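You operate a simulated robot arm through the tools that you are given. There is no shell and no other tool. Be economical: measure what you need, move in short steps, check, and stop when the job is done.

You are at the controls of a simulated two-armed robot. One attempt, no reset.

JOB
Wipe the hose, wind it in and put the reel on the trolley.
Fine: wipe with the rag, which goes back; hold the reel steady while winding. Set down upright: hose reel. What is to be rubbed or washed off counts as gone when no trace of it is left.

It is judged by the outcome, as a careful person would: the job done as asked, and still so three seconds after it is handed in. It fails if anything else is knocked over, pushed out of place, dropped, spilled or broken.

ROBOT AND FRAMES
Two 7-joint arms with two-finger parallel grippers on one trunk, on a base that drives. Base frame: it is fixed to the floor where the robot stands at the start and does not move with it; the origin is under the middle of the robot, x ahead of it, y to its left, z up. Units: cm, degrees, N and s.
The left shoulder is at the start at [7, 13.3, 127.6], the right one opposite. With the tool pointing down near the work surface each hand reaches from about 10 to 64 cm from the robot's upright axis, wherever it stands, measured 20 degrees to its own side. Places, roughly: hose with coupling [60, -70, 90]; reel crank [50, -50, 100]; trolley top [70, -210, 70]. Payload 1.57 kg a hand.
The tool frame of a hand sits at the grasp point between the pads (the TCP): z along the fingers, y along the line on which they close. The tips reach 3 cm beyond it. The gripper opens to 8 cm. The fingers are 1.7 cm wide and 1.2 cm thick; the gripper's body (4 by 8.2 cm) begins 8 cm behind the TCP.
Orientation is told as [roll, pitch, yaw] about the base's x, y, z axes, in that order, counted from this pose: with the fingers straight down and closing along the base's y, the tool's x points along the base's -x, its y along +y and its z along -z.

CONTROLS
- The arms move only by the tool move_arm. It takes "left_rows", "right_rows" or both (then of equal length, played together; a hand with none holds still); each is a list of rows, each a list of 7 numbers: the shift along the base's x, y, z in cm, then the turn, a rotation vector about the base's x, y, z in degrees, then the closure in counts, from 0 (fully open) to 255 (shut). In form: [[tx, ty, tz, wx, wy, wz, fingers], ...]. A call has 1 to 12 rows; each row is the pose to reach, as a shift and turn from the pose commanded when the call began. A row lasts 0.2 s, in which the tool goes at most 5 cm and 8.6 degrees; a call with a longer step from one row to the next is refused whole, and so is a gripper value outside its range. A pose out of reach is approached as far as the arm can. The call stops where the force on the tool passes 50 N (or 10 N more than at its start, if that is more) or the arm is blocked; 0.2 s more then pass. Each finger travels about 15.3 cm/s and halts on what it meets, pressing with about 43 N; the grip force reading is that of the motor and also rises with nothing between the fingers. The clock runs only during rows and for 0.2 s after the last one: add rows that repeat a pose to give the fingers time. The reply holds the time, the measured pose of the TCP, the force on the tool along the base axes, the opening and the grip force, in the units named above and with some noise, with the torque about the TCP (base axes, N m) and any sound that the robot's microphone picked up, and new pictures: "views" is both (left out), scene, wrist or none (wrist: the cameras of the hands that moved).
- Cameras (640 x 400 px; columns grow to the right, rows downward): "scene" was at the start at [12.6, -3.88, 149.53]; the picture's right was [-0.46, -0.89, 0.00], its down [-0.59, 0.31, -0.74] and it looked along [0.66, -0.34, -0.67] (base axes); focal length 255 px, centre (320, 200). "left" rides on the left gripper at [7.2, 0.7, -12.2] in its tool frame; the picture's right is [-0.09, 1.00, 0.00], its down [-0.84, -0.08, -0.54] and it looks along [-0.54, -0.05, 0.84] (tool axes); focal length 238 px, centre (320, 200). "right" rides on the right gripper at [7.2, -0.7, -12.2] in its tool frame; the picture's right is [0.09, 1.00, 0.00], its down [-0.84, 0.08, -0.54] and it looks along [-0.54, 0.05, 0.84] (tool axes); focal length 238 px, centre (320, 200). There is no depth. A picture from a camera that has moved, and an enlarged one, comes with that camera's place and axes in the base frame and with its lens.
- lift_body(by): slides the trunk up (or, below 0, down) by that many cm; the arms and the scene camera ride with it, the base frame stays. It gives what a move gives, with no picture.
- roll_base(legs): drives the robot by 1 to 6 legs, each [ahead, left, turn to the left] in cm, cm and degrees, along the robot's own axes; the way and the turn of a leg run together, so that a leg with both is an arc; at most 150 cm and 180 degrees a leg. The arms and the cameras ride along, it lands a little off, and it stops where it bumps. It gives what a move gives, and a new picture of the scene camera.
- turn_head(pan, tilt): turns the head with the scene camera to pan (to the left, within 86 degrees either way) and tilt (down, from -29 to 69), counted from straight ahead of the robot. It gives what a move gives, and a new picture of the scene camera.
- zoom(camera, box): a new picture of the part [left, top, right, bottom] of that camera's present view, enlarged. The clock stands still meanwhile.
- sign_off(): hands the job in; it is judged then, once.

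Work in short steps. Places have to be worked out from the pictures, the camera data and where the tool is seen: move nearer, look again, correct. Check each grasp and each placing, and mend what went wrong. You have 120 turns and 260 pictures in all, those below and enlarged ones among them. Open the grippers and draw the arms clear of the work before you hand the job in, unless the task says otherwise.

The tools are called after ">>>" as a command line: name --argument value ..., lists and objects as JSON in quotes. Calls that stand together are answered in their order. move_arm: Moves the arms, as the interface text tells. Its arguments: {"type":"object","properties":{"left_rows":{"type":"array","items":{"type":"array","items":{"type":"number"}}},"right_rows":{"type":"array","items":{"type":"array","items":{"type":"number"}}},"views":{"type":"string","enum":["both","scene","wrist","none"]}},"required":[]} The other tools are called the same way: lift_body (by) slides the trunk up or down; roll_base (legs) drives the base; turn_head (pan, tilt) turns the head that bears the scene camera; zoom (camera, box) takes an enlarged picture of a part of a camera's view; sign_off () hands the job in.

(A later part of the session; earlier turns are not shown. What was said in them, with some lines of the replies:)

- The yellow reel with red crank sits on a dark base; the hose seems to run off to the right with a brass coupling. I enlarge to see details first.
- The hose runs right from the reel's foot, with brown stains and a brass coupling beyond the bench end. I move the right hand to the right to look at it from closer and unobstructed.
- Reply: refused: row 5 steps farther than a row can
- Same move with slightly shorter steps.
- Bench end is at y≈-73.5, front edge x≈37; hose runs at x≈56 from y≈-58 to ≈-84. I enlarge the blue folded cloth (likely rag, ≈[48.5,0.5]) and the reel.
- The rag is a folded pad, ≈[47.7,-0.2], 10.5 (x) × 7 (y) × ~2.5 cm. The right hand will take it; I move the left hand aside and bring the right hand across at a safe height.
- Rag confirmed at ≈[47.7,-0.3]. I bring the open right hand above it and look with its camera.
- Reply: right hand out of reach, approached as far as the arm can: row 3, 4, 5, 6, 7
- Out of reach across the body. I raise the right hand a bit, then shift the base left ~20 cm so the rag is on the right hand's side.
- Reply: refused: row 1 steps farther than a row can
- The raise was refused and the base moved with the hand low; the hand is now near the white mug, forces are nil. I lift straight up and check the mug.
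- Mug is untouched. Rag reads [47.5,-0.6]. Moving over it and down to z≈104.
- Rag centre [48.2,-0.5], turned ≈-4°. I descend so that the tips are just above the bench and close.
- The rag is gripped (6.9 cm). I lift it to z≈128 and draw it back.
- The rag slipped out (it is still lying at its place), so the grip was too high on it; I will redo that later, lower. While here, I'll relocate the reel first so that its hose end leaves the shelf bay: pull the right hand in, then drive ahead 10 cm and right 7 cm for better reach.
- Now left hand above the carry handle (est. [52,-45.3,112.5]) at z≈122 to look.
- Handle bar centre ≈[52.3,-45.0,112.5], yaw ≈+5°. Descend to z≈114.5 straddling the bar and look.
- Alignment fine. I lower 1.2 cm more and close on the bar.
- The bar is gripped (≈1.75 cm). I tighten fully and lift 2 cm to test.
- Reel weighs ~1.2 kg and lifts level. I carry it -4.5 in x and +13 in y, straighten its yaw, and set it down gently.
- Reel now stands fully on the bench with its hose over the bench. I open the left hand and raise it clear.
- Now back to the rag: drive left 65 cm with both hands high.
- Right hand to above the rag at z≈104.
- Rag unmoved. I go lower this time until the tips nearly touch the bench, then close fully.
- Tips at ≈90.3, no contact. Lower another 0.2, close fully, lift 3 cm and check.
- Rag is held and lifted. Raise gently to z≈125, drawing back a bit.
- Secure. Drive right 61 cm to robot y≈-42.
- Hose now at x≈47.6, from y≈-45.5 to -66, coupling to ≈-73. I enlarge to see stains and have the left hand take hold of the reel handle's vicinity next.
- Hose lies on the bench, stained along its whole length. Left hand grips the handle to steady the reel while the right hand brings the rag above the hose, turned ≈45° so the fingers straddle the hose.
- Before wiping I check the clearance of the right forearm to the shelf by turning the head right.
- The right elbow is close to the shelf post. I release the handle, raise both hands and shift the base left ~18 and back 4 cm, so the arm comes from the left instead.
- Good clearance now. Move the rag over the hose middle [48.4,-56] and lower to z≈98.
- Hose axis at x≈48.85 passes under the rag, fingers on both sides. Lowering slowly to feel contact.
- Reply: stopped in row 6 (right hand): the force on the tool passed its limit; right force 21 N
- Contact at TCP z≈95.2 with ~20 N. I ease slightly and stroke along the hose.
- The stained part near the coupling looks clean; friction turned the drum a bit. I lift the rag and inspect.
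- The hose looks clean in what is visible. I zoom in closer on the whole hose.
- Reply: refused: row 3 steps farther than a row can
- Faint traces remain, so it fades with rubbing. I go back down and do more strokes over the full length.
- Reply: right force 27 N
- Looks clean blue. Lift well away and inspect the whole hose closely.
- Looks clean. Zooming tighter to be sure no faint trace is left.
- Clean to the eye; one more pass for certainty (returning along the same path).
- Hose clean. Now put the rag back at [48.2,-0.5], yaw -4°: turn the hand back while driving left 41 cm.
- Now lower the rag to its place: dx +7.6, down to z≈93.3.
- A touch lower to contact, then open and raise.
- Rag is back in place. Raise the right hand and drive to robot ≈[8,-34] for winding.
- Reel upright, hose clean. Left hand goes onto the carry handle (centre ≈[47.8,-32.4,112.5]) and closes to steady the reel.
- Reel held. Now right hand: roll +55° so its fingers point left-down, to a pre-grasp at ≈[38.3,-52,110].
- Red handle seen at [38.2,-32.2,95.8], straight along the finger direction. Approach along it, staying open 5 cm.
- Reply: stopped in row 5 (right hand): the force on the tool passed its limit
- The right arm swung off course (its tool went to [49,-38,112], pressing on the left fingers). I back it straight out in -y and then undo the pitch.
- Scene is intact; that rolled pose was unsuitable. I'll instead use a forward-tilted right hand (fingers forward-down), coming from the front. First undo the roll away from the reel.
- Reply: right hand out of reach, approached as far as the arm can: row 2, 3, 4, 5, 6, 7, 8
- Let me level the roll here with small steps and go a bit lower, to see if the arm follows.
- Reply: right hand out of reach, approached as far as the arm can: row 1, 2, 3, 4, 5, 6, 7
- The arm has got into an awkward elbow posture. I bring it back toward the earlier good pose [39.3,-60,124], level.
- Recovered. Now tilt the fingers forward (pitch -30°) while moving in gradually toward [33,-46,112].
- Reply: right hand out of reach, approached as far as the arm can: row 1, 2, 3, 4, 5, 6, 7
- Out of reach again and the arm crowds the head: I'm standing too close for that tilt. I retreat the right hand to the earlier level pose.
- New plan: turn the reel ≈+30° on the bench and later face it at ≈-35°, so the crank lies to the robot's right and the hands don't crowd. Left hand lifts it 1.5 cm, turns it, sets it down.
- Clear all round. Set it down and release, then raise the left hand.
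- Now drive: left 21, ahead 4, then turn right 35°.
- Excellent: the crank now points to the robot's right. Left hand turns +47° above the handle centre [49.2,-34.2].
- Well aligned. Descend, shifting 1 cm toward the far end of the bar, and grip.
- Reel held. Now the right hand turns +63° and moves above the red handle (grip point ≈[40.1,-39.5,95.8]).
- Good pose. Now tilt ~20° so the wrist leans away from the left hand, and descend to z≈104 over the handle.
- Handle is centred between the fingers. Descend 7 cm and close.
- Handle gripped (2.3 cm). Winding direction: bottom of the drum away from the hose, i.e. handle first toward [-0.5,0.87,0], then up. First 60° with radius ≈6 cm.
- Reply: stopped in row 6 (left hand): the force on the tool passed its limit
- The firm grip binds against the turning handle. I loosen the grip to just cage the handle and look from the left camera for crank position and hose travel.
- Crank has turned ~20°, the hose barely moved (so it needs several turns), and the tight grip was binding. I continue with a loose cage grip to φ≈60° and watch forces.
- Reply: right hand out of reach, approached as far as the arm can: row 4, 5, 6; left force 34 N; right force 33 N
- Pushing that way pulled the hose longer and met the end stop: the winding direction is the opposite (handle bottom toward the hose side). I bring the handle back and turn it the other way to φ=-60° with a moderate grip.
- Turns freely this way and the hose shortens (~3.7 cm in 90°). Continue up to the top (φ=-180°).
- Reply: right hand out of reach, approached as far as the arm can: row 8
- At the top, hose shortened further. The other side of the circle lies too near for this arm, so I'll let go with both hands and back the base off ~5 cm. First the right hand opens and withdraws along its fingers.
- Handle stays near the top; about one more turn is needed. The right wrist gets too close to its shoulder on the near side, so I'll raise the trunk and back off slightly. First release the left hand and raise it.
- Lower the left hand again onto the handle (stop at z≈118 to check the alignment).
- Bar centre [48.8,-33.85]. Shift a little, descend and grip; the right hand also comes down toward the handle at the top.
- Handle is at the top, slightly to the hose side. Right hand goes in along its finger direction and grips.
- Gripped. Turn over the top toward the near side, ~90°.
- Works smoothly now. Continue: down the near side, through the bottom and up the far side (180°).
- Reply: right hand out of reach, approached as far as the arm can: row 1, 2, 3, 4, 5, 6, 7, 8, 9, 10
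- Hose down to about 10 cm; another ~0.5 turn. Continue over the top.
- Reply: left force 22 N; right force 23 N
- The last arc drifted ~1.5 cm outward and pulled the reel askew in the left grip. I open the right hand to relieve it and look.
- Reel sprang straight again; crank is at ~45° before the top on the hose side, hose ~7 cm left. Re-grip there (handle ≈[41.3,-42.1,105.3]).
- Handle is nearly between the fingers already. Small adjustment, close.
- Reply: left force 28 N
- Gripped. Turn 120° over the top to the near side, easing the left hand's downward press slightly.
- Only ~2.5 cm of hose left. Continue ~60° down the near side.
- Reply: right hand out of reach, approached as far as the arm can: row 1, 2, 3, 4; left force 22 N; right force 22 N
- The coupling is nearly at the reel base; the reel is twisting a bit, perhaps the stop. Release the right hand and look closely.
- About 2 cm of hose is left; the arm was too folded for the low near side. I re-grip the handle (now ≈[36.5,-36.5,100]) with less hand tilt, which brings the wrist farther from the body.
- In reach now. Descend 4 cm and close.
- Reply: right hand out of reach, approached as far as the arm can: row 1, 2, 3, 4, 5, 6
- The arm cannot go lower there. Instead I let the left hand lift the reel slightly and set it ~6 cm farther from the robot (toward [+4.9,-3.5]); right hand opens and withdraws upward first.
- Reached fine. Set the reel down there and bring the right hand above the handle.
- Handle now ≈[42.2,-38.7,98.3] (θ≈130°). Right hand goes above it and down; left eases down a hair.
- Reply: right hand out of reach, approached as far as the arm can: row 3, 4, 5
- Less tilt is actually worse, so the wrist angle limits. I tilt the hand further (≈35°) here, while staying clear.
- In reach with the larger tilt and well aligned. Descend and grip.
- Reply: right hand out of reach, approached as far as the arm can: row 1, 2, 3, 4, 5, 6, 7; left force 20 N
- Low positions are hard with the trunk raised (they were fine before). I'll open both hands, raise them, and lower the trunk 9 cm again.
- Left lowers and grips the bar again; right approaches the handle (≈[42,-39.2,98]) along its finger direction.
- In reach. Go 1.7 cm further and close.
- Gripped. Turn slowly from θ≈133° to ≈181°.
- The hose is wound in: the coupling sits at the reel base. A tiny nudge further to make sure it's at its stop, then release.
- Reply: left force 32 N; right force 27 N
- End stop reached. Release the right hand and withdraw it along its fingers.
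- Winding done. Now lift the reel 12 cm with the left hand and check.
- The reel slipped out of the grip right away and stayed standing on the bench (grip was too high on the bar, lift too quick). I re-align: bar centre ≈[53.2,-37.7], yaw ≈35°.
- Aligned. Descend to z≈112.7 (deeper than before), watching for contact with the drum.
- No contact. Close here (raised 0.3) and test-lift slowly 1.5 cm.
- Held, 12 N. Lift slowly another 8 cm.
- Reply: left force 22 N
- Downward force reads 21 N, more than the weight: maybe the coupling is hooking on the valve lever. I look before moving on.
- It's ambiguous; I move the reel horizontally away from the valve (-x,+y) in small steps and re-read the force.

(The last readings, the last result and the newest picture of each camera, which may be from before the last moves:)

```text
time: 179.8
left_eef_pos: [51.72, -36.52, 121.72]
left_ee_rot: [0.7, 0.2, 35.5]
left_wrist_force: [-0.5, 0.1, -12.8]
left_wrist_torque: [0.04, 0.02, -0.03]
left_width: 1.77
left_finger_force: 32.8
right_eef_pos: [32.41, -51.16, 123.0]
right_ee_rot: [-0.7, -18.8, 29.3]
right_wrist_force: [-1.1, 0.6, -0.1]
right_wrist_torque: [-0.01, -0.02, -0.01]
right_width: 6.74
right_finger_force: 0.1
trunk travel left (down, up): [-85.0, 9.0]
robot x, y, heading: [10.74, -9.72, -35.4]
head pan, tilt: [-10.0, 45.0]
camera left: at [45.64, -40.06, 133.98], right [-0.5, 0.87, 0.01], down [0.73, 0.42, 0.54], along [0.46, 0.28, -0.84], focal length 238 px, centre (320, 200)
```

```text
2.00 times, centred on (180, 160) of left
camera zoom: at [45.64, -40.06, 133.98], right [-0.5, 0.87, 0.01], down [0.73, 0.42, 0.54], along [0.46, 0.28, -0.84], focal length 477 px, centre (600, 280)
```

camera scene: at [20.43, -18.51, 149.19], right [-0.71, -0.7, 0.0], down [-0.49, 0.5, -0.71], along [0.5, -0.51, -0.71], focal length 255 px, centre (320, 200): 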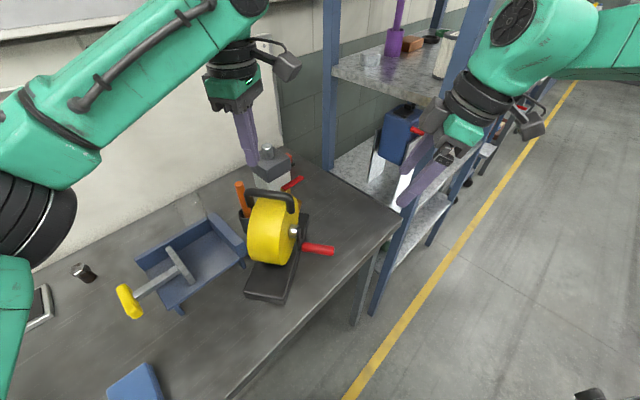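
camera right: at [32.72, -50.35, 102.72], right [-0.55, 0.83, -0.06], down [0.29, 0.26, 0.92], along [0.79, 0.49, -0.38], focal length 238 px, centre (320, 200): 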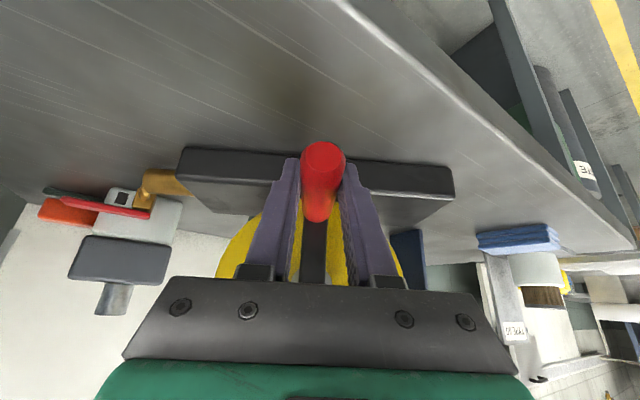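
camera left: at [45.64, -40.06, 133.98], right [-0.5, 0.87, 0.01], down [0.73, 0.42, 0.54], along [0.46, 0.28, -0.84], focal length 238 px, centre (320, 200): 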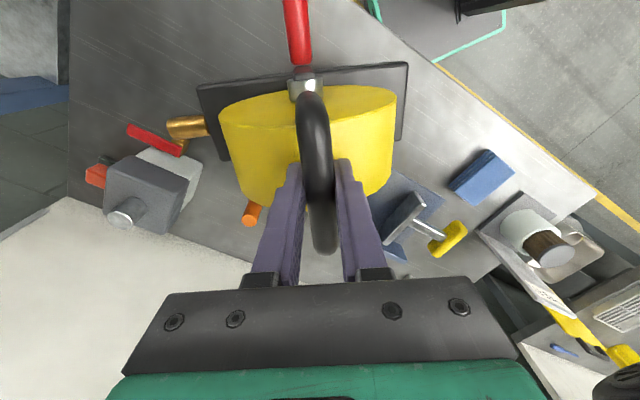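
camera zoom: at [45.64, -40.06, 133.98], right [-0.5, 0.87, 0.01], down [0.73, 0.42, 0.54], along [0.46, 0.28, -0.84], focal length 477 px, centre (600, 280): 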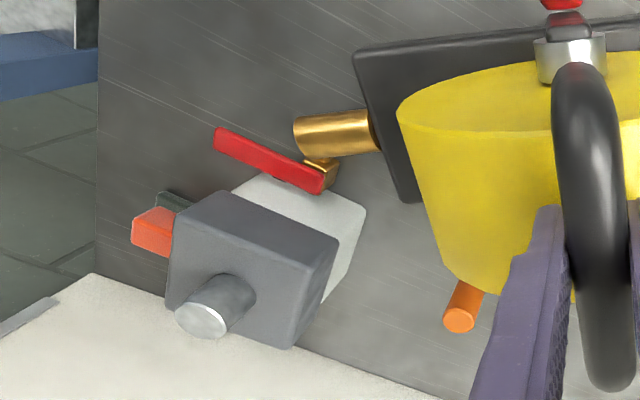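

It was lightly hooked and is now free (12.8 N); valve looks unchanged. Back the base off 30 cm along its heading, then turn to face -y.

>>> roll_base --legs '[[-32, 0, 0], [0, 0, -54]]'

>>> turn_head --pan 10 --tilt 25

```text
time: 184.3
left_eef_pos: [-11.77, -40.2, 121.77]
left_ee_rot: [0.7, 0.1, -18.1]
left_wrist_force: [-0.8, -0.1, -11.8]
left_wrist_torque: [-0.03, -0.07, 0.04]
left_width: 1.76
left_finger_force: 32.2
right_eef_pos: [-35.09, -33.41, 122.95]
right_ee_rot: [-0.8, -18.9, -23.9]
right_wrist_force: [0.8, -0.8, 0.4]
right_wrist_torque: [-0.01, 0.01, 0.02]
right_width: 6.76
right_finger_force: 0.0
trunk travel left (down, up): [-85.0, 9.0]
robot x, y, heading: [-14.99, 8.68, -89.1]
head pan, tilt: [-10.0, 45.0]
camera scene: at [-15.88, -4.73, 149.09], right [-0.99, 0.15, 0.0], down [0.11, 0.7, -0.71], along [-0.11, -0.7, -0.71], focal length 255 px, centre (320, 200)
```

scene: 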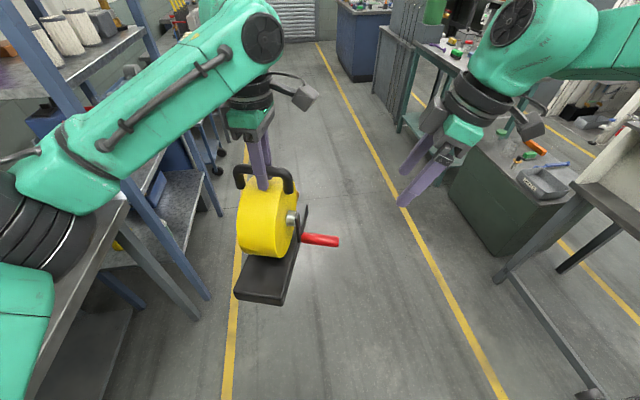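

```text
time: 185.2
left_eef_pos: [-12.0, -40.09, 121.73]
left_ee_rot: [0.7, 0.3, -18.0]
left_wrist_force: [-0.2, -0.4, -11.0]
left_wrist_torque: [-0.05, -0.02, 0.02]
left_width: 1.76
left_finger_force: 32.3
right_eef_pos: [-35.33, -33.32, 123.1]
right_ee_rot: [-0.8, -18.9, -23.9]
right_wrist_force: [0.4, 1.0, 0.0]
right_wrist_torque: [-0.01, 0.02, 0.02]
right_width: 6.74
right_finger_force: 0.0
trunk travel left (down, up): [-85.0, 9.0]
robot x, y, heading: [-14.68, 8.63, -88.8]
head pan, tilt: [10.0, 25.0]
camera scene: at [-12.94, -5.72, 152.14], right [-0.98, -0.19, 0.0], down [-0.08, 0.42, -0.91], along [0.17, -0.89, -0.42], focal length 255 px, centre (320, 200)
```

scene: 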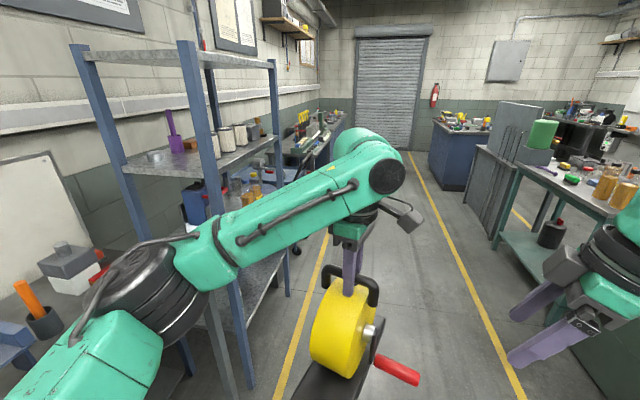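

Clear aisle; the trolley stands beyond the shelf on the left. Drive ahead 115 cm and look left.

>>> roll_base --legs '[[115, 0, 0]]'

>>> turn_head --pan 40 --tilt 35

```text
time: 191.1
left_eef_pos: [-10.25, -156.98, 121.78]
left_ee_rot: [0.6, 0.2, -18.4]
left_wrist_force: [0.6, 1.1, -11.8]
left_wrist_torque: [-0.01, -0.04, 0.02]
left_width: 1.76
left_finger_force: 31.9
right_eef_pos: [-33.44, -150.16, 123.0]
right_ee_rot: [-1.0, -18.8, -24.2]
right_wrist_force: [0.1, 0.5, 0.2]
right_wrist_torque: [-0.01, 0.04, 0.01]
right_width: 6.73
right_finger_force: 0.0
trunk travel left (down, up): [-85.0, 9.0]
robot x, y, heading: [-12.87, -108.34, -89.2]
head pan, tilt: [10.0, 25.0]
camera scene: at [-11.03, -122.71, 152.16], right [-0.98, -0.19, 0.0], down [-0.08, 0.42, -0.91], along [0.17, -0.89, -0.42], focal length 255 px, centre (320, 200)
```

scene: 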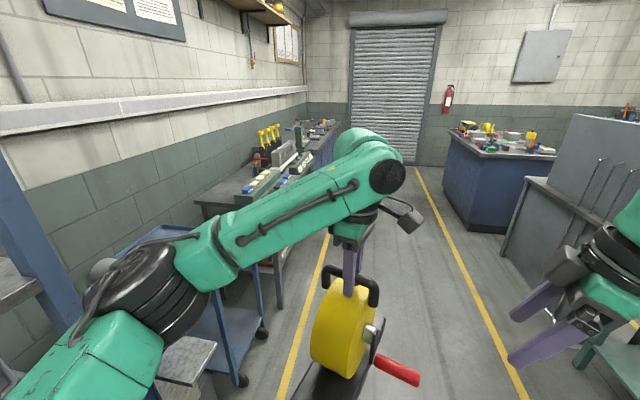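

```text
time: 192.1
left_eef_pos: [-10.29, -157.23, 121.84]
left_ee_rot: [0.7, 0.2, -18.3]
left_wrist_force: [0.5, 0.5, -11.4]
left_wrist_torque: [-0.01, -0.02, 0.0]
left_width: 1.76
left_finger_force: 32.3
right_eef_pos: [-33.59, -150.44, 122.96]
right_ee_rot: [-0.8, -19.0, -24.2]
right_wrist_force: [0.7, -0.6, 0.4]
right_wrist_torque: [0.02, 0.0, -0.01]
right_width: 6.72
right_finger_force: 0.0
trunk travel left (down, up): [-85.0, 9.0]
robot x, y, heading: [-12.89, -108.37, -89.2]
head pan, tilt: [40.0, 35.0]
camera scene: at [-7.02, -120.46, 150.58], right [-0.76, -0.65, 0.0], down [-0.37, 0.44, -0.82], along [0.53, -0.62, -0.57], focal length 255 px, centre (320, 200)
```

scene: 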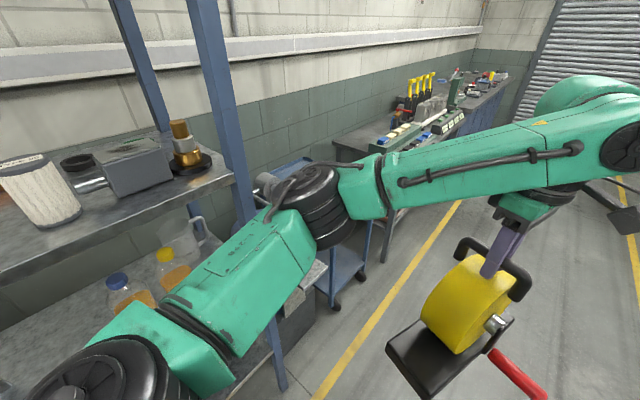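

Trolley is beyond the shelf end. Drive ahead 95 cm, then turn left 89° to face it.

>>> roll_base --legs '[[95, 0, 0], [0, 0, 89]]'

>>> turn_head --pan 0 --tilt 45

```text
time: 200.7
left_eef_pos: [38.1, -202.52, 121.67]
left_ee_rot: [0.7, 0.1, 69.5]
left_wrist_force: [0.6, -0.9, -11.0]
left_wrist_torque: [0.01, 0.0, 0.02]
left_width: 1.76
left_finger_force: 32.5
right_eef_pos: [30.4, -225.57, 123.09]
right_ee_rot: [-0.8, -18.9, 63.5]
right_wrist_force: [-0.6, -0.5, -0.5]
right_wrist_torque: [0.02, 0.0, 0.03]
right_width: 6.75
right_finger_force: 0.2
trunk travel left (down, up): [-85.0, 9.0]
robot x, y, heading: [-10.56, -203.42, -1.1]
head pan, tilt: [40.0, 35.0]
camera scene: at [1.72, -198.06, 150.58], right [0.62, -0.78, 0.0], down [-0.45, -0.36, -0.82], along [0.64, 0.51, -0.57], focal length 255 px, centre (320, 200)
```

scene: 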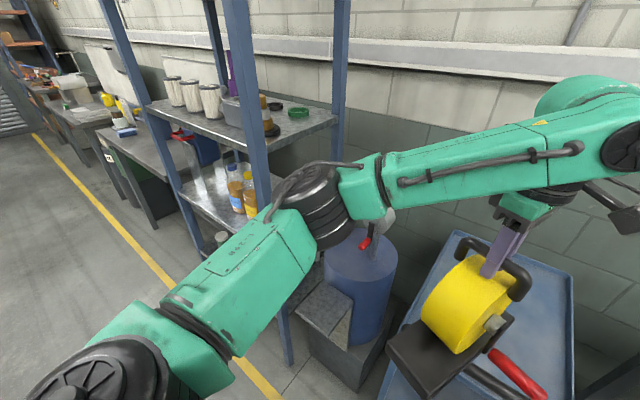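

```text
time: 201.8
left_eef_pos: [38.24, -202.53, 121.72]
left_ee_rot: [0.7, 0.2, 69.5]
left_wrist_force: [-0.1, -0.4, -11.9]
left_wrist_torque: [0.01, -0.06, 0.01]
left_width: 1.72
left_finger_force: 32.0
right_eef_pos: [30.49, -225.41, 123.1]
right_ee_rot: [-0.8, -19.0, 63.5]
right_wrist_force: [0.4, 0.3, -0.4]
right_wrist_torque: [0.0, 0.03, -0.05]
right_width: 6.74
right_finger_force: 0.0
trunk travel left (down, up): [-85.0, 9.0]
robot x, y, heading: [-10.75, -203.75, -1.3]
head pan, tilt: [0.0, 45.0]
camera scene: at [2.97, -203.69, 149.09], right [-0.02, -1.0, 0.0], down [-0.71, 0.02, -0.71], along [0.71, -0.02, -0.71], focal length 255 px, centre (320, 200)
```

scene: 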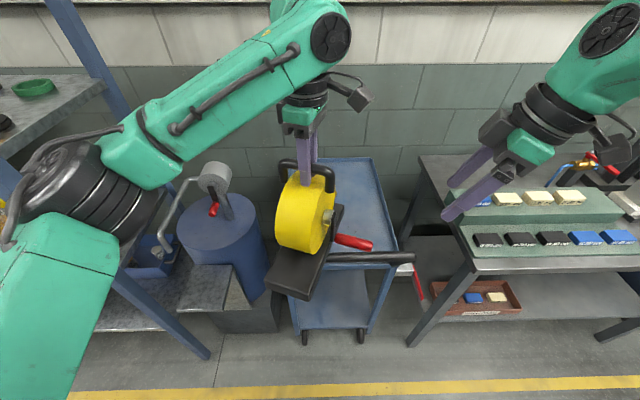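

Facing the trolley; a push bar crosses its near end. I check with the right wrist camera and a zoom to find the tray's extents.

>>> zoom --camera "right" --box '[0, 0, 640, 400]'

>>> zoom --camera "left" --box '[0, 0, 640, 400]'

>>> zoom --camera "scene" --box '[240, 130, 440, 350]'

```text
1.00 times, centred on (320, 200) of right
camera zoom: at [26.13, -235.36, 132.28], right [-0.93, 0.37, -0.04], down [0.2, 0.59, 0.78], along [0.32, 0.72, -0.62], focal length 238 px, centre (320, 200)
```

zoom: 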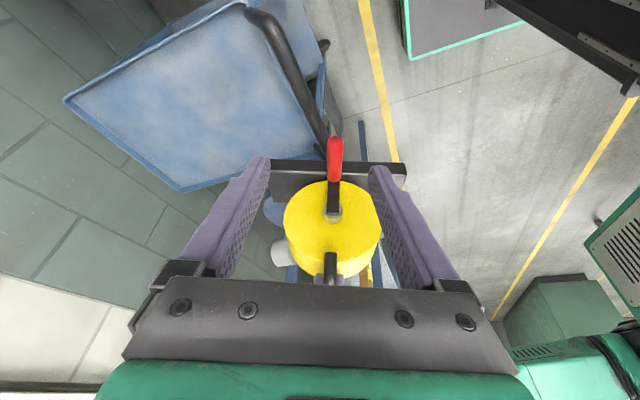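

```text
1.00 times, centred on (320, 200) of left
camera zoom: at [35.23, -208.86, 133.97], right [-0.9, 0.44, 0.01], down [0.37, 0.76, 0.54], along [0.23, 0.49, -0.84], focal length 238 px, centre (320, 200)
```

zoom: 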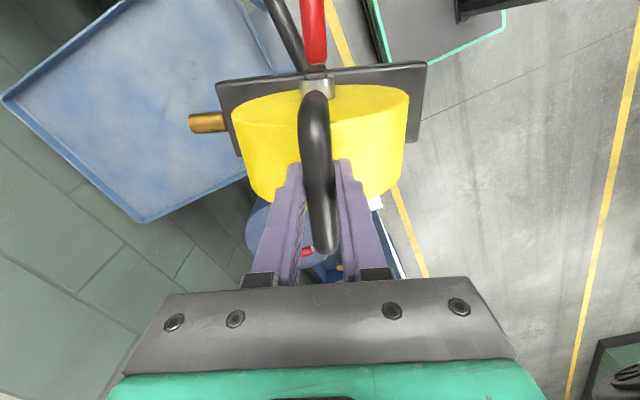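

```text
1.82 times, centred on (340, 240) of scene
camera zoom: at [2.97, -203.69, 149.09], right [-0.02, -1.0, 0.0], down [-0.71, 0.02, -0.71], along [0.71, -0.02, -0.71], focal length 463 px, centre (284, 127)
```

zoom: 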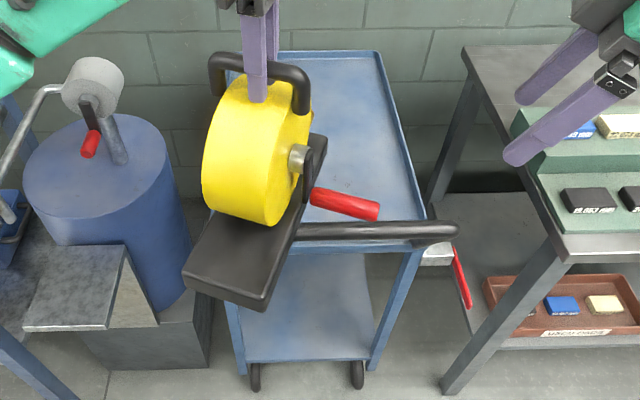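

Tray spans x≈47–108, y≈-190…-230, z≈70, push bar at x≈43, z≈84; the reel's base is at z≈99. Drive ahead 28 cm and 6 cm right.

>>> roll_base --legs '[[28, -6, 1]]'

>>> zoom --camera "left" --box '[0, 0, 640, 400]'

```text
time: 203.8
left_eef_pos: [65.31, -208.01, 121.83]
left_ee_rot: [0.7, 0.1, 70.7]
left_wrist_force: [-1.0, 0.8, -11.1]
left_wrist_torque: [0.01, 0.0, 0.04]
left_width: 1.74
left_finger_force: 31.9
right_eef_pos: [57.85, -231.11, 123.11]
right_ee_rot: [-1.0, -18.8, 64.7]
right_wrist_force: [-0.4, 0.0, 0.3]
right_wrist_torque: [-0.04, -0.02, -0.03]
right_width: 6.75
right_finger_force: 0.1
trunk travel left (down, up): [-85.0, 9.0]
robot x, y, heading: [16.67, -209.76, -0.1]
head pan, tilt: [0.0, 45.0]
camera scene: at [30.05, -209.89, 149.12], right [0.0, -1.0, 0.0], down [-0.71, 0.0, -0.71], along [0.71, 0.0, -0.71], focal length 255 px, centre (320, 200)
```

scene: 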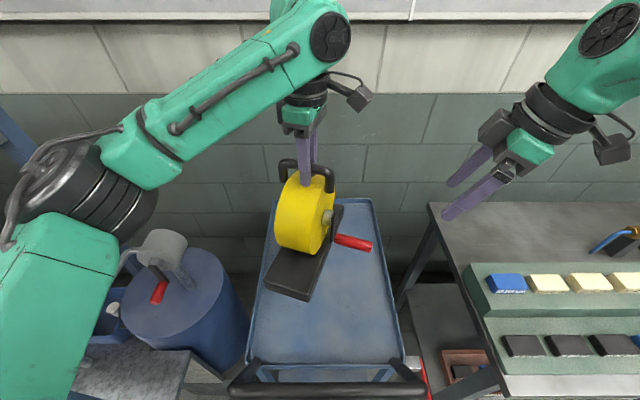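

```text
1.00 times, centred on (320, 200) of left
camera zoom: at [62.44, -214.41, 134.09], right [-0.91, 0.42, 0.01], down [0.36, 0.76, 0.54], along [0.22, 0.49, -0.84], focal length 238 px, centre (320, 200)
```

zoom: 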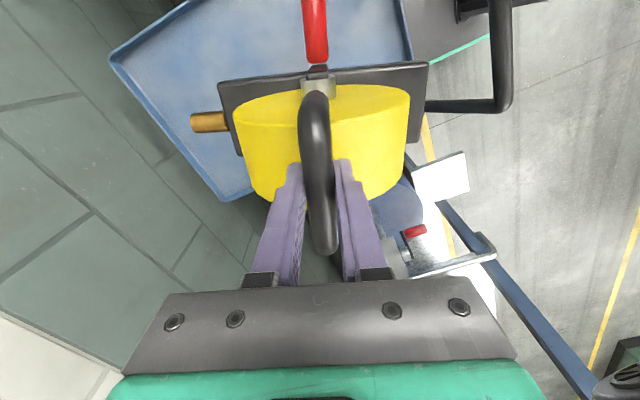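

The reel hovers over the tray: base would span x≈51–80, y≈-198…-218, inside it. Lower the trunk 20 cm (base then at z≈79).

>>> lift_body --by -20

>>> move_arm --left_rows '[[0.5, 0, -0.3, 0, 0, 0, 255], [1, 0, -0.6, 0, 0, 0, 255], [1.5, 0, -1, 0, 0, 0, 255], [2, 0, -1.5, 0, 0, 0, 255], [2.5, 0, -2, 0, 0, 0, 255], [3, 0, -2.5, 0, 0, 0, 255], [3, 0, -3, 0, 0, 0, 255], [3, 0, -3, 0, 0, 0, 255]]' --views "both"

```text
time: 205.9
left_eef_pos: [65.36, -208.03, 101.68]
left_ee_rot: [0.7, 0.3, 70.6]
left_wrist_force: [-0.9, 0.5, -12.7]
left_wrist_torque: [0.01, -0.05, -0.02]
left_width: 1.75
left_finger_force: 32.7
right_eef_pos: [58.13, -231.19, 103.14]
right_ee_rot: [-0.8, -18.9, 64.7]
right_wrist_force: [1.2, 0.6, 0.5]
right_wrist_torque: [-0.03, 0.02, 0.03]
right_width: 6.76
right_finger_force: 0.1
trunk travel left (down, up): [-65.0, 29.0]
robot x, y, heading: [16.64, -210.01, -0.2]
head pan, tilt: [0.0, 45.0]
```

```text
time: 207.7
left_eef_pos: [68.4, -208.18, 98.76]
left_ee_rot: [0.7, 0.2, 70.7]
left_wrist_force: [-0.2, 0.0, -11.8]
left_wrist_torque: [0.0, 0.0, 0.02]
left_width: 1.76
left_finger_force: 31.9
right_eef_pos: [58.15, -231.17, 103.01]
right_ee_rot: [-0.8, -18.9, 64.7]
right_wrist_force: [0.4, 0.4, 0.0]
right_wrist_torque: [0.01, -0.01, 0.02]
right_width: 6.75
right_finger_force: 0.0
trunk travel left (down, up): [-65.0, 29.0]
robot x, y, heading: [16.76, -210.05, -0.6]
head pan, tilt: [0.0, 45.0]
camera scene: at [30.33, -209.96, 129.09], right [0.0, -1.0, 0.0], down [-0.71, 0.0, -0.71], along [0.71, 0.0, -0.71], focal length 255 px, centre (320, 200)
camera left: at [65.54, -214.48, 110.98], right [-0.91, 0.42, 0.01], down [0.36, 0.76, 0.54], along [0.22, 0.49, -0.84], focal length 238 px, centre (320, 200)
```

scene: 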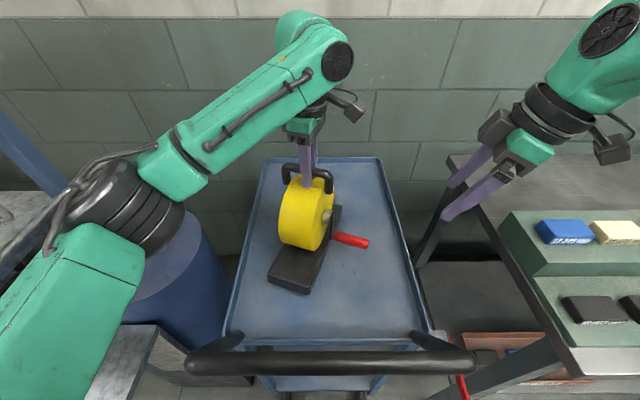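
left: 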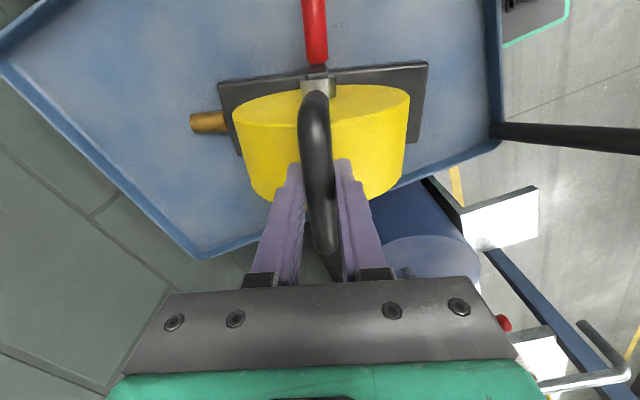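

Centred well enough; shift 2 cm right while lowering to just above the tray, then slowly until contact.

>>> move_arm --left_rows '[[0, -0.7, -0.8, 0, 0, 0, 255], [0, -1.4, -1.6, 0, 0, 0, 255], [0, -2, -2.4, 0, 0, 0, 255], [0, -2, -3.2, 0, 0, 0, 255], [0, -2, -3.8, 0, 0, 0, 255], [0, -2, -4.2, 0, 0, 0, 255], [0, -2, -4.6, 0, 0, 0, 255], [0, -2, -4.6, 0, 0, 0, 255]]' --views "none"

```text
time: 208.6
left_eef_pos: [68.15, -209.81, 97.1]
left_ee_rot: [-0.4, 0.1, 70.7]
left_wrist_force: [-6.8, 5.2, 22.7]
left_wrist_torque: [-0.47, 0.96, -0.22]
left_width: 1.79
left_finger_force: 32.2
right_eef_pos: [57.65, -230.93, 103.21]
right_ee_rot: [-1.1, -19.0, 64.8]
right_wrist_force: [0.3, -0.4, 1.1]
right_wrist_torque: [0.04, 0.03, 0.01]
right_width: 6.73
right_finger_force: 0.2
trunk travel left (down, up): [-65.0, 29.0]
robot x, y, heading: [16.91, -209.9, -0.1]
head pan, tilt: [0.0, 45.0]
stopped in row 4 (left hand): the force on the tool passed its limit (the readings are from after the stop); the commanded pose is now the measured one
```

Contact at TCP z≈97.1 (base ≈74). I ease up slightly and check that it stands flat on the tray.

>>> move_arm --left_rows '[[0, 0, 0.3, 0.5, 0, 0, 255], [0, 0, 0.3, 0.5, 0, 0, 255]]' --views "both"

>>> zoom --camera "scene" --box '[230, 140, 430, 320]'

>>> zoom --camera "right" --box '[0, 0, 640, 400]'

```text
time: 209.2
left_eef_pos: [68.12, -209.97, 97.15]
left_ee_rot: [0.0, -0.4, 70.6]
left_wrist_force: [-6.2, 2.4, 8.8]
left_wrist_torque: [-0.87, 0.19, -0.06]
left_width: 1.77
left_finger_force: 31.9
right_eef_pos: [57.71, -230.98, 103.24]
right_ee_rot: [-1.1, -19.1, 64.9]
right_wrist_force: [0.6, 0.0, 0.5]
right_wrist_torque: [0.0, 0.02, 0.02]
right_width: 6.73
right_finger_force: 0.1
trunk travel left (down, up): [-65.0, 29.0]
robot x, y, heading: [16.5, -209.88, -0.2]
head pan, tilt: [0.0, 45.0]
camera scene: at [29.78, -209.83, 129.14], right [0.0, -1.0, 0.0], down [-0.71, 0.0, -0.71], along [0.71, 0.0, -0.71], focal length 255 px, centre (320, 200)
camera left: at [65.15, -216.44, 109.38], right [-0.91, 0.42, 0.0], down [0.35, 0.76, 0.55], along [0.23, 0.5, -0.84], focal length 238 px, centre (320, 200)
```

scene: 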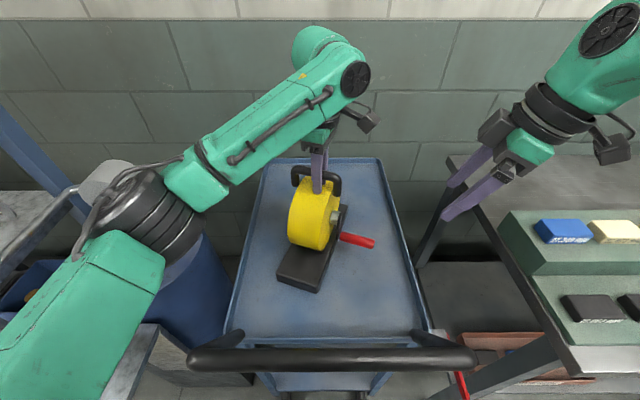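
left: 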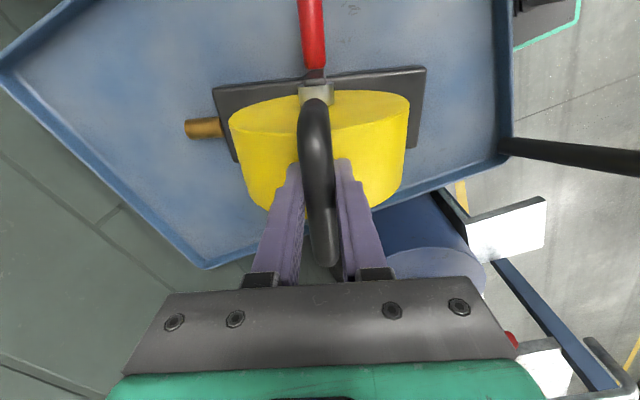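

```text
2.22 times, centred on (330, 230) of scene
camera zoom: at [29.78, -209.83, 129.14], right [0.0, -1.0, 0.0], down [-0.71, 0.0, -0.71], along [0.71, 0.0, -0.71], focal length 566 px, centre (298, 133)
```

zoom: 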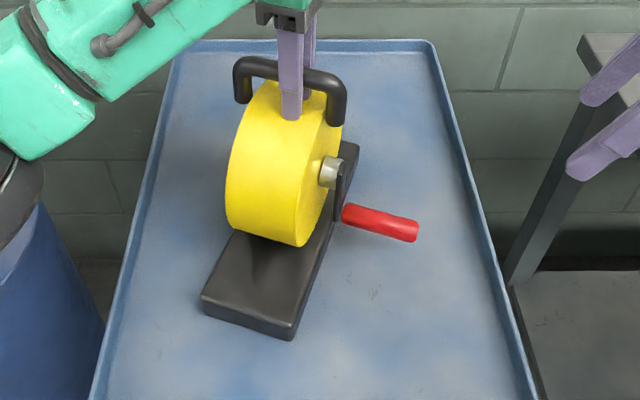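

```text
1.00 times, centred on (320, 200) of right
camera zoom: at [53.66, -241.02, 112.47], right [-0.94, 0.35, -0.05], down [0.18, 0.59, 0.78], along [0.3, 0.72, -0.62], focal length 238 px, centre (320, 200)
```

zoom: 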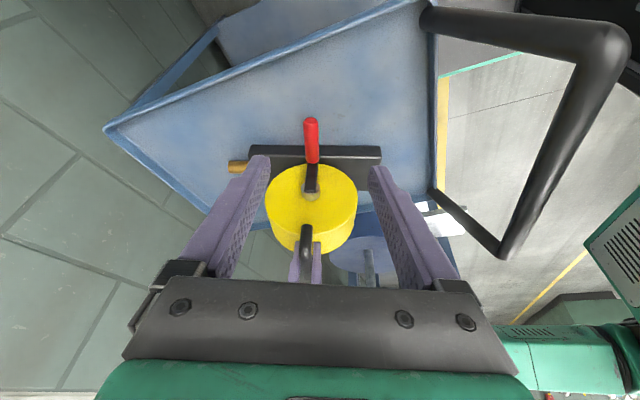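

It stands on the tray. Release: open the left hand and raise it straight up.

>>> move_arm --left_rows '[[0, 0, 0, 0, 0, 0, 120], [0, 0, 0, 0, 0, 0, 0], [0, 0, 0, 0, 0, 0, 0], [0, 0, 2, 0, 0, 0, 0], [0, 0, 5, 0, 0, 0, 0], [0, 0, 9, 0, 0, 0, 0]]' --views "both"

```text
time: 210.6
left_eef_pos: [68.15, -210.01, 106.14]
left_ee_rot: [0.1, -0.4, 70.6]
left_wrist_force: [0.3, 0.9, 0.2]
left_wrist_torque: [0.0, -0.02, -0.01]
left_width: 8.0
left_finger_force: 0.1
right_eef_pos: [57.93, -231.06, 103.11]
right_ee_rot: [-1.1, -19.1, 64.9]
right_wrist_force: [0.2, -0.4, -0.4]
right_wrist_torque: [0.04, -0.03, -0.02]
right_width: 6.74
right_finger_force: 0.0
trunk travel left (down, up): [-65.0, 29.0]
robot x, y, heading: [16.71, -209.87, -0.2]
head pan, tilt: [0.0, 45.0]
camera scene: at [30.01, -210.0, 129.12], right [0.0, -1.0, 0.0], down [-0.71, 0.0, -0.71], along [0.71, 0.0, -0.71], focal length 255 px, centre (320, 200)
camera left: at [65.32, -216.43, 118.4], right [-0.91, 0.42, 0.0], down [0.35, 0.76, 0.55], along [0.23, 0.5, -0.84], focal length 238 px, centre (320, 200)
```

scene: 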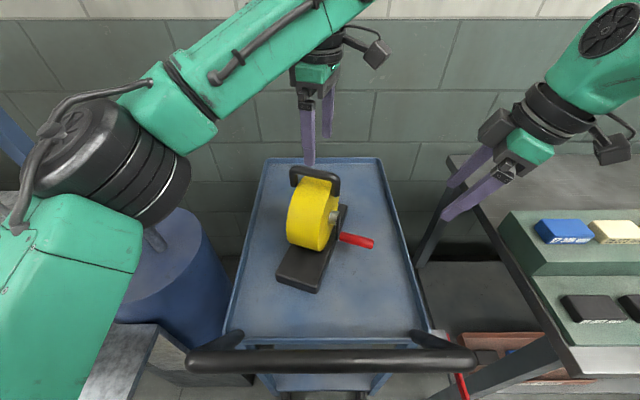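
left: 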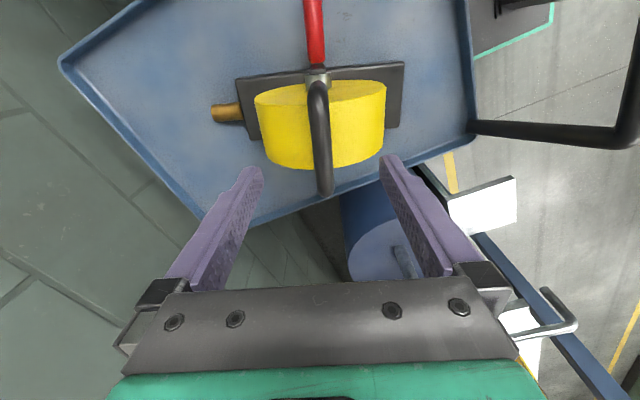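

Reel stands upright on the trolley, hose in. Raise the trunk and back away.

>>> lift_body --by 20

>>> roll_base --legs '[[-38, 0, 0]]'

>>> zoom --camera "scene" --box '[220, 120, 440, 320]'

>>> turn_head --pan 75 --tilt 15

```text
time: 212.8
left_eef_pos: [68.41, -209.84, 126.22]
left_ee_rot: [0.2, -0.4, 70.6]
left_wrist_force: [0.3, 0.4, 0.1]
left_wrist_torque: [0.01, 0.05, 0.01]
left_width: 8.02
left_finger_force: 0.2
right_eef_pos: [58.14, -231.04, 123.06]
right_ee_rot: [-0.9, -18.8, 64.8]
right_wrist_force: [0.3, 0.2, -0.4]
right_wrist_torque: [0.01, 0.05, 0.03]
right_width: 6.78
right_finger_force: 0.0
trunk travel left (down, up): [-85.0, 9.0]
robot x, y, heading: [17.2, -209.58, -0.2]
head pan, tilt: [0.0, 45.0]
```

```text
time: 215.2
left_eef_pos: [29.74, -209.66, 126.06]
left_ee_rot: [0.3, -0.5, 70.9]
left_wrist_force: [-0.4, -0.5, -0.7]
left_wrist_torque: [-0.03, -0.03, -0.01]
left_width: 7.97
left_finger_force: 0.1
right_eef_pos: [19.54, -230.92, 122.98]
right_ee_rot: [-0.9, -18.9, 65.0]
right_wrist_force: [-0.2, 0.6, 0.7]
right_wrist_torque: [-0.01, 0.02, 0.02]
right_width: 6.74
right_finger_force: 0.0
trunk travel left (down, up): [-85.0, 9.0]
robot x, y, heading: [-22.15, -209.93, -0.1]
head pan, tilt: [0.0, 45.0]
camera scene: at [-8.41, -209.81, 149.09], right [0.0, -1.0, 0.0], down [-0.71, 0.0, -0.71], along [0.71, 0.0, -0.71], focal length 255 px, centre (320, 200)
```

scene: 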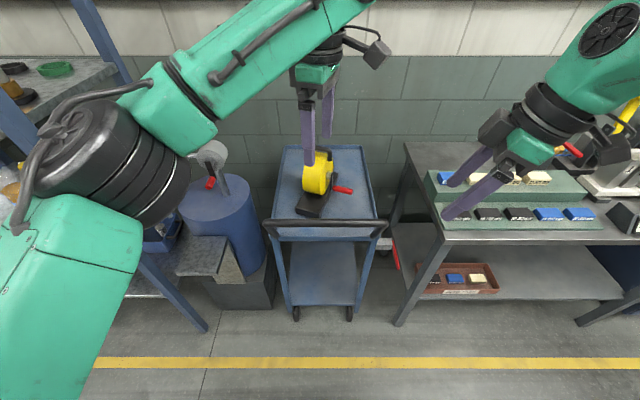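

```text
2.00 times, centred on (330, 220) of scene
camera zoom: at [-8.41, -209.81, 149.09], right [0.0, -1.0, 0.0], down [-0.71, 0.0, -0.71], along [0.71, 0.0, -0.71], focal length 510 px, centre (300, 160)
```

zoom: 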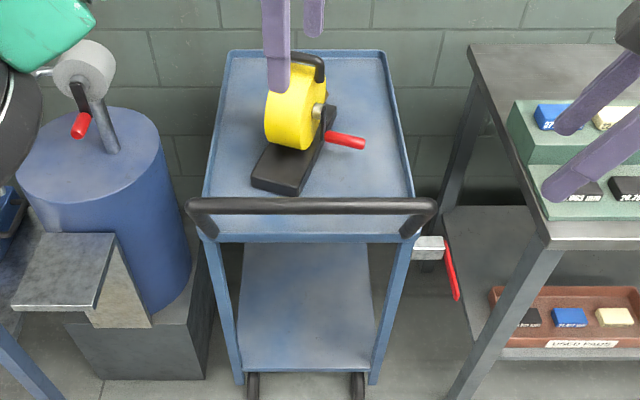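

```text
time: 216.7
left_eef_pos: [29.58, -209.53, 126.13]
left_ee_rot: [0.0, -0.4, 71.0]
left_wrist_force: [-0.5, 0.1, -0.5]
left_wrist_torque: [0.02, 0.02, -0.01]
left_width: 7.98
left_finger_force: 0.0
right_eef_pos: [19.3, -230.78, 123.17]
right_ee_rot: [-1.0, -18.9, 65.1]
right_wrist_force: [0.2, 1.2, 0.3]
right_wrist_torque: [-0.01, -0.02, 0.01]
right_width: 6.73
right_finger_force: 0.1
trunk travel left (down, up): [-85.0, 9.0]
robot x, y, heading: [-21.96, -209.92, 0.2]
head pan, tilt: [75.0, 15.0]
camera scene: at [-14.42, -200.79, 153.8], right [0.97, -0.26, 0.0], down [-0.07, -0.25, -0.97], along [0.25, 0.93, -0.26], focal length 255 px, centre (320, 200)
```

scene: 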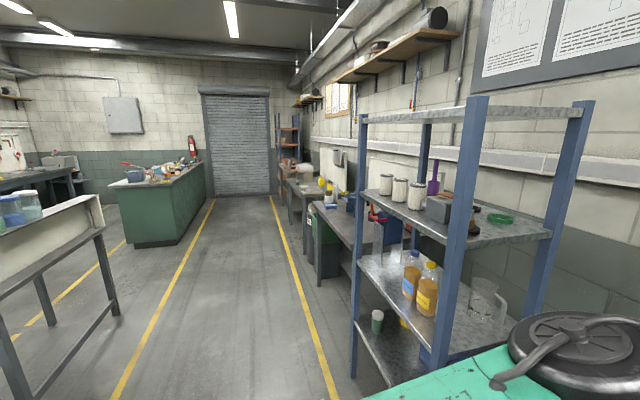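

The reel stands upright on the trolley with its hose wound in. The shelf looks undisturbed, and both hands are open and clear, so I hand the job in.

>>> sign_off

```text
The job is handed in.
```

I wiped the hose clean, put the rag back in its place, wound the hose in, and set the reel upright on the trolley; both grippers are open and clear.

- **Slip:** The reel slipped from the left gripper once while being lifted off the bench. It stayed standing there.
- **Valve:** The hose coupling caught lightly on the valve on the bench. It came free, and the valve looked unmoved afterwards.
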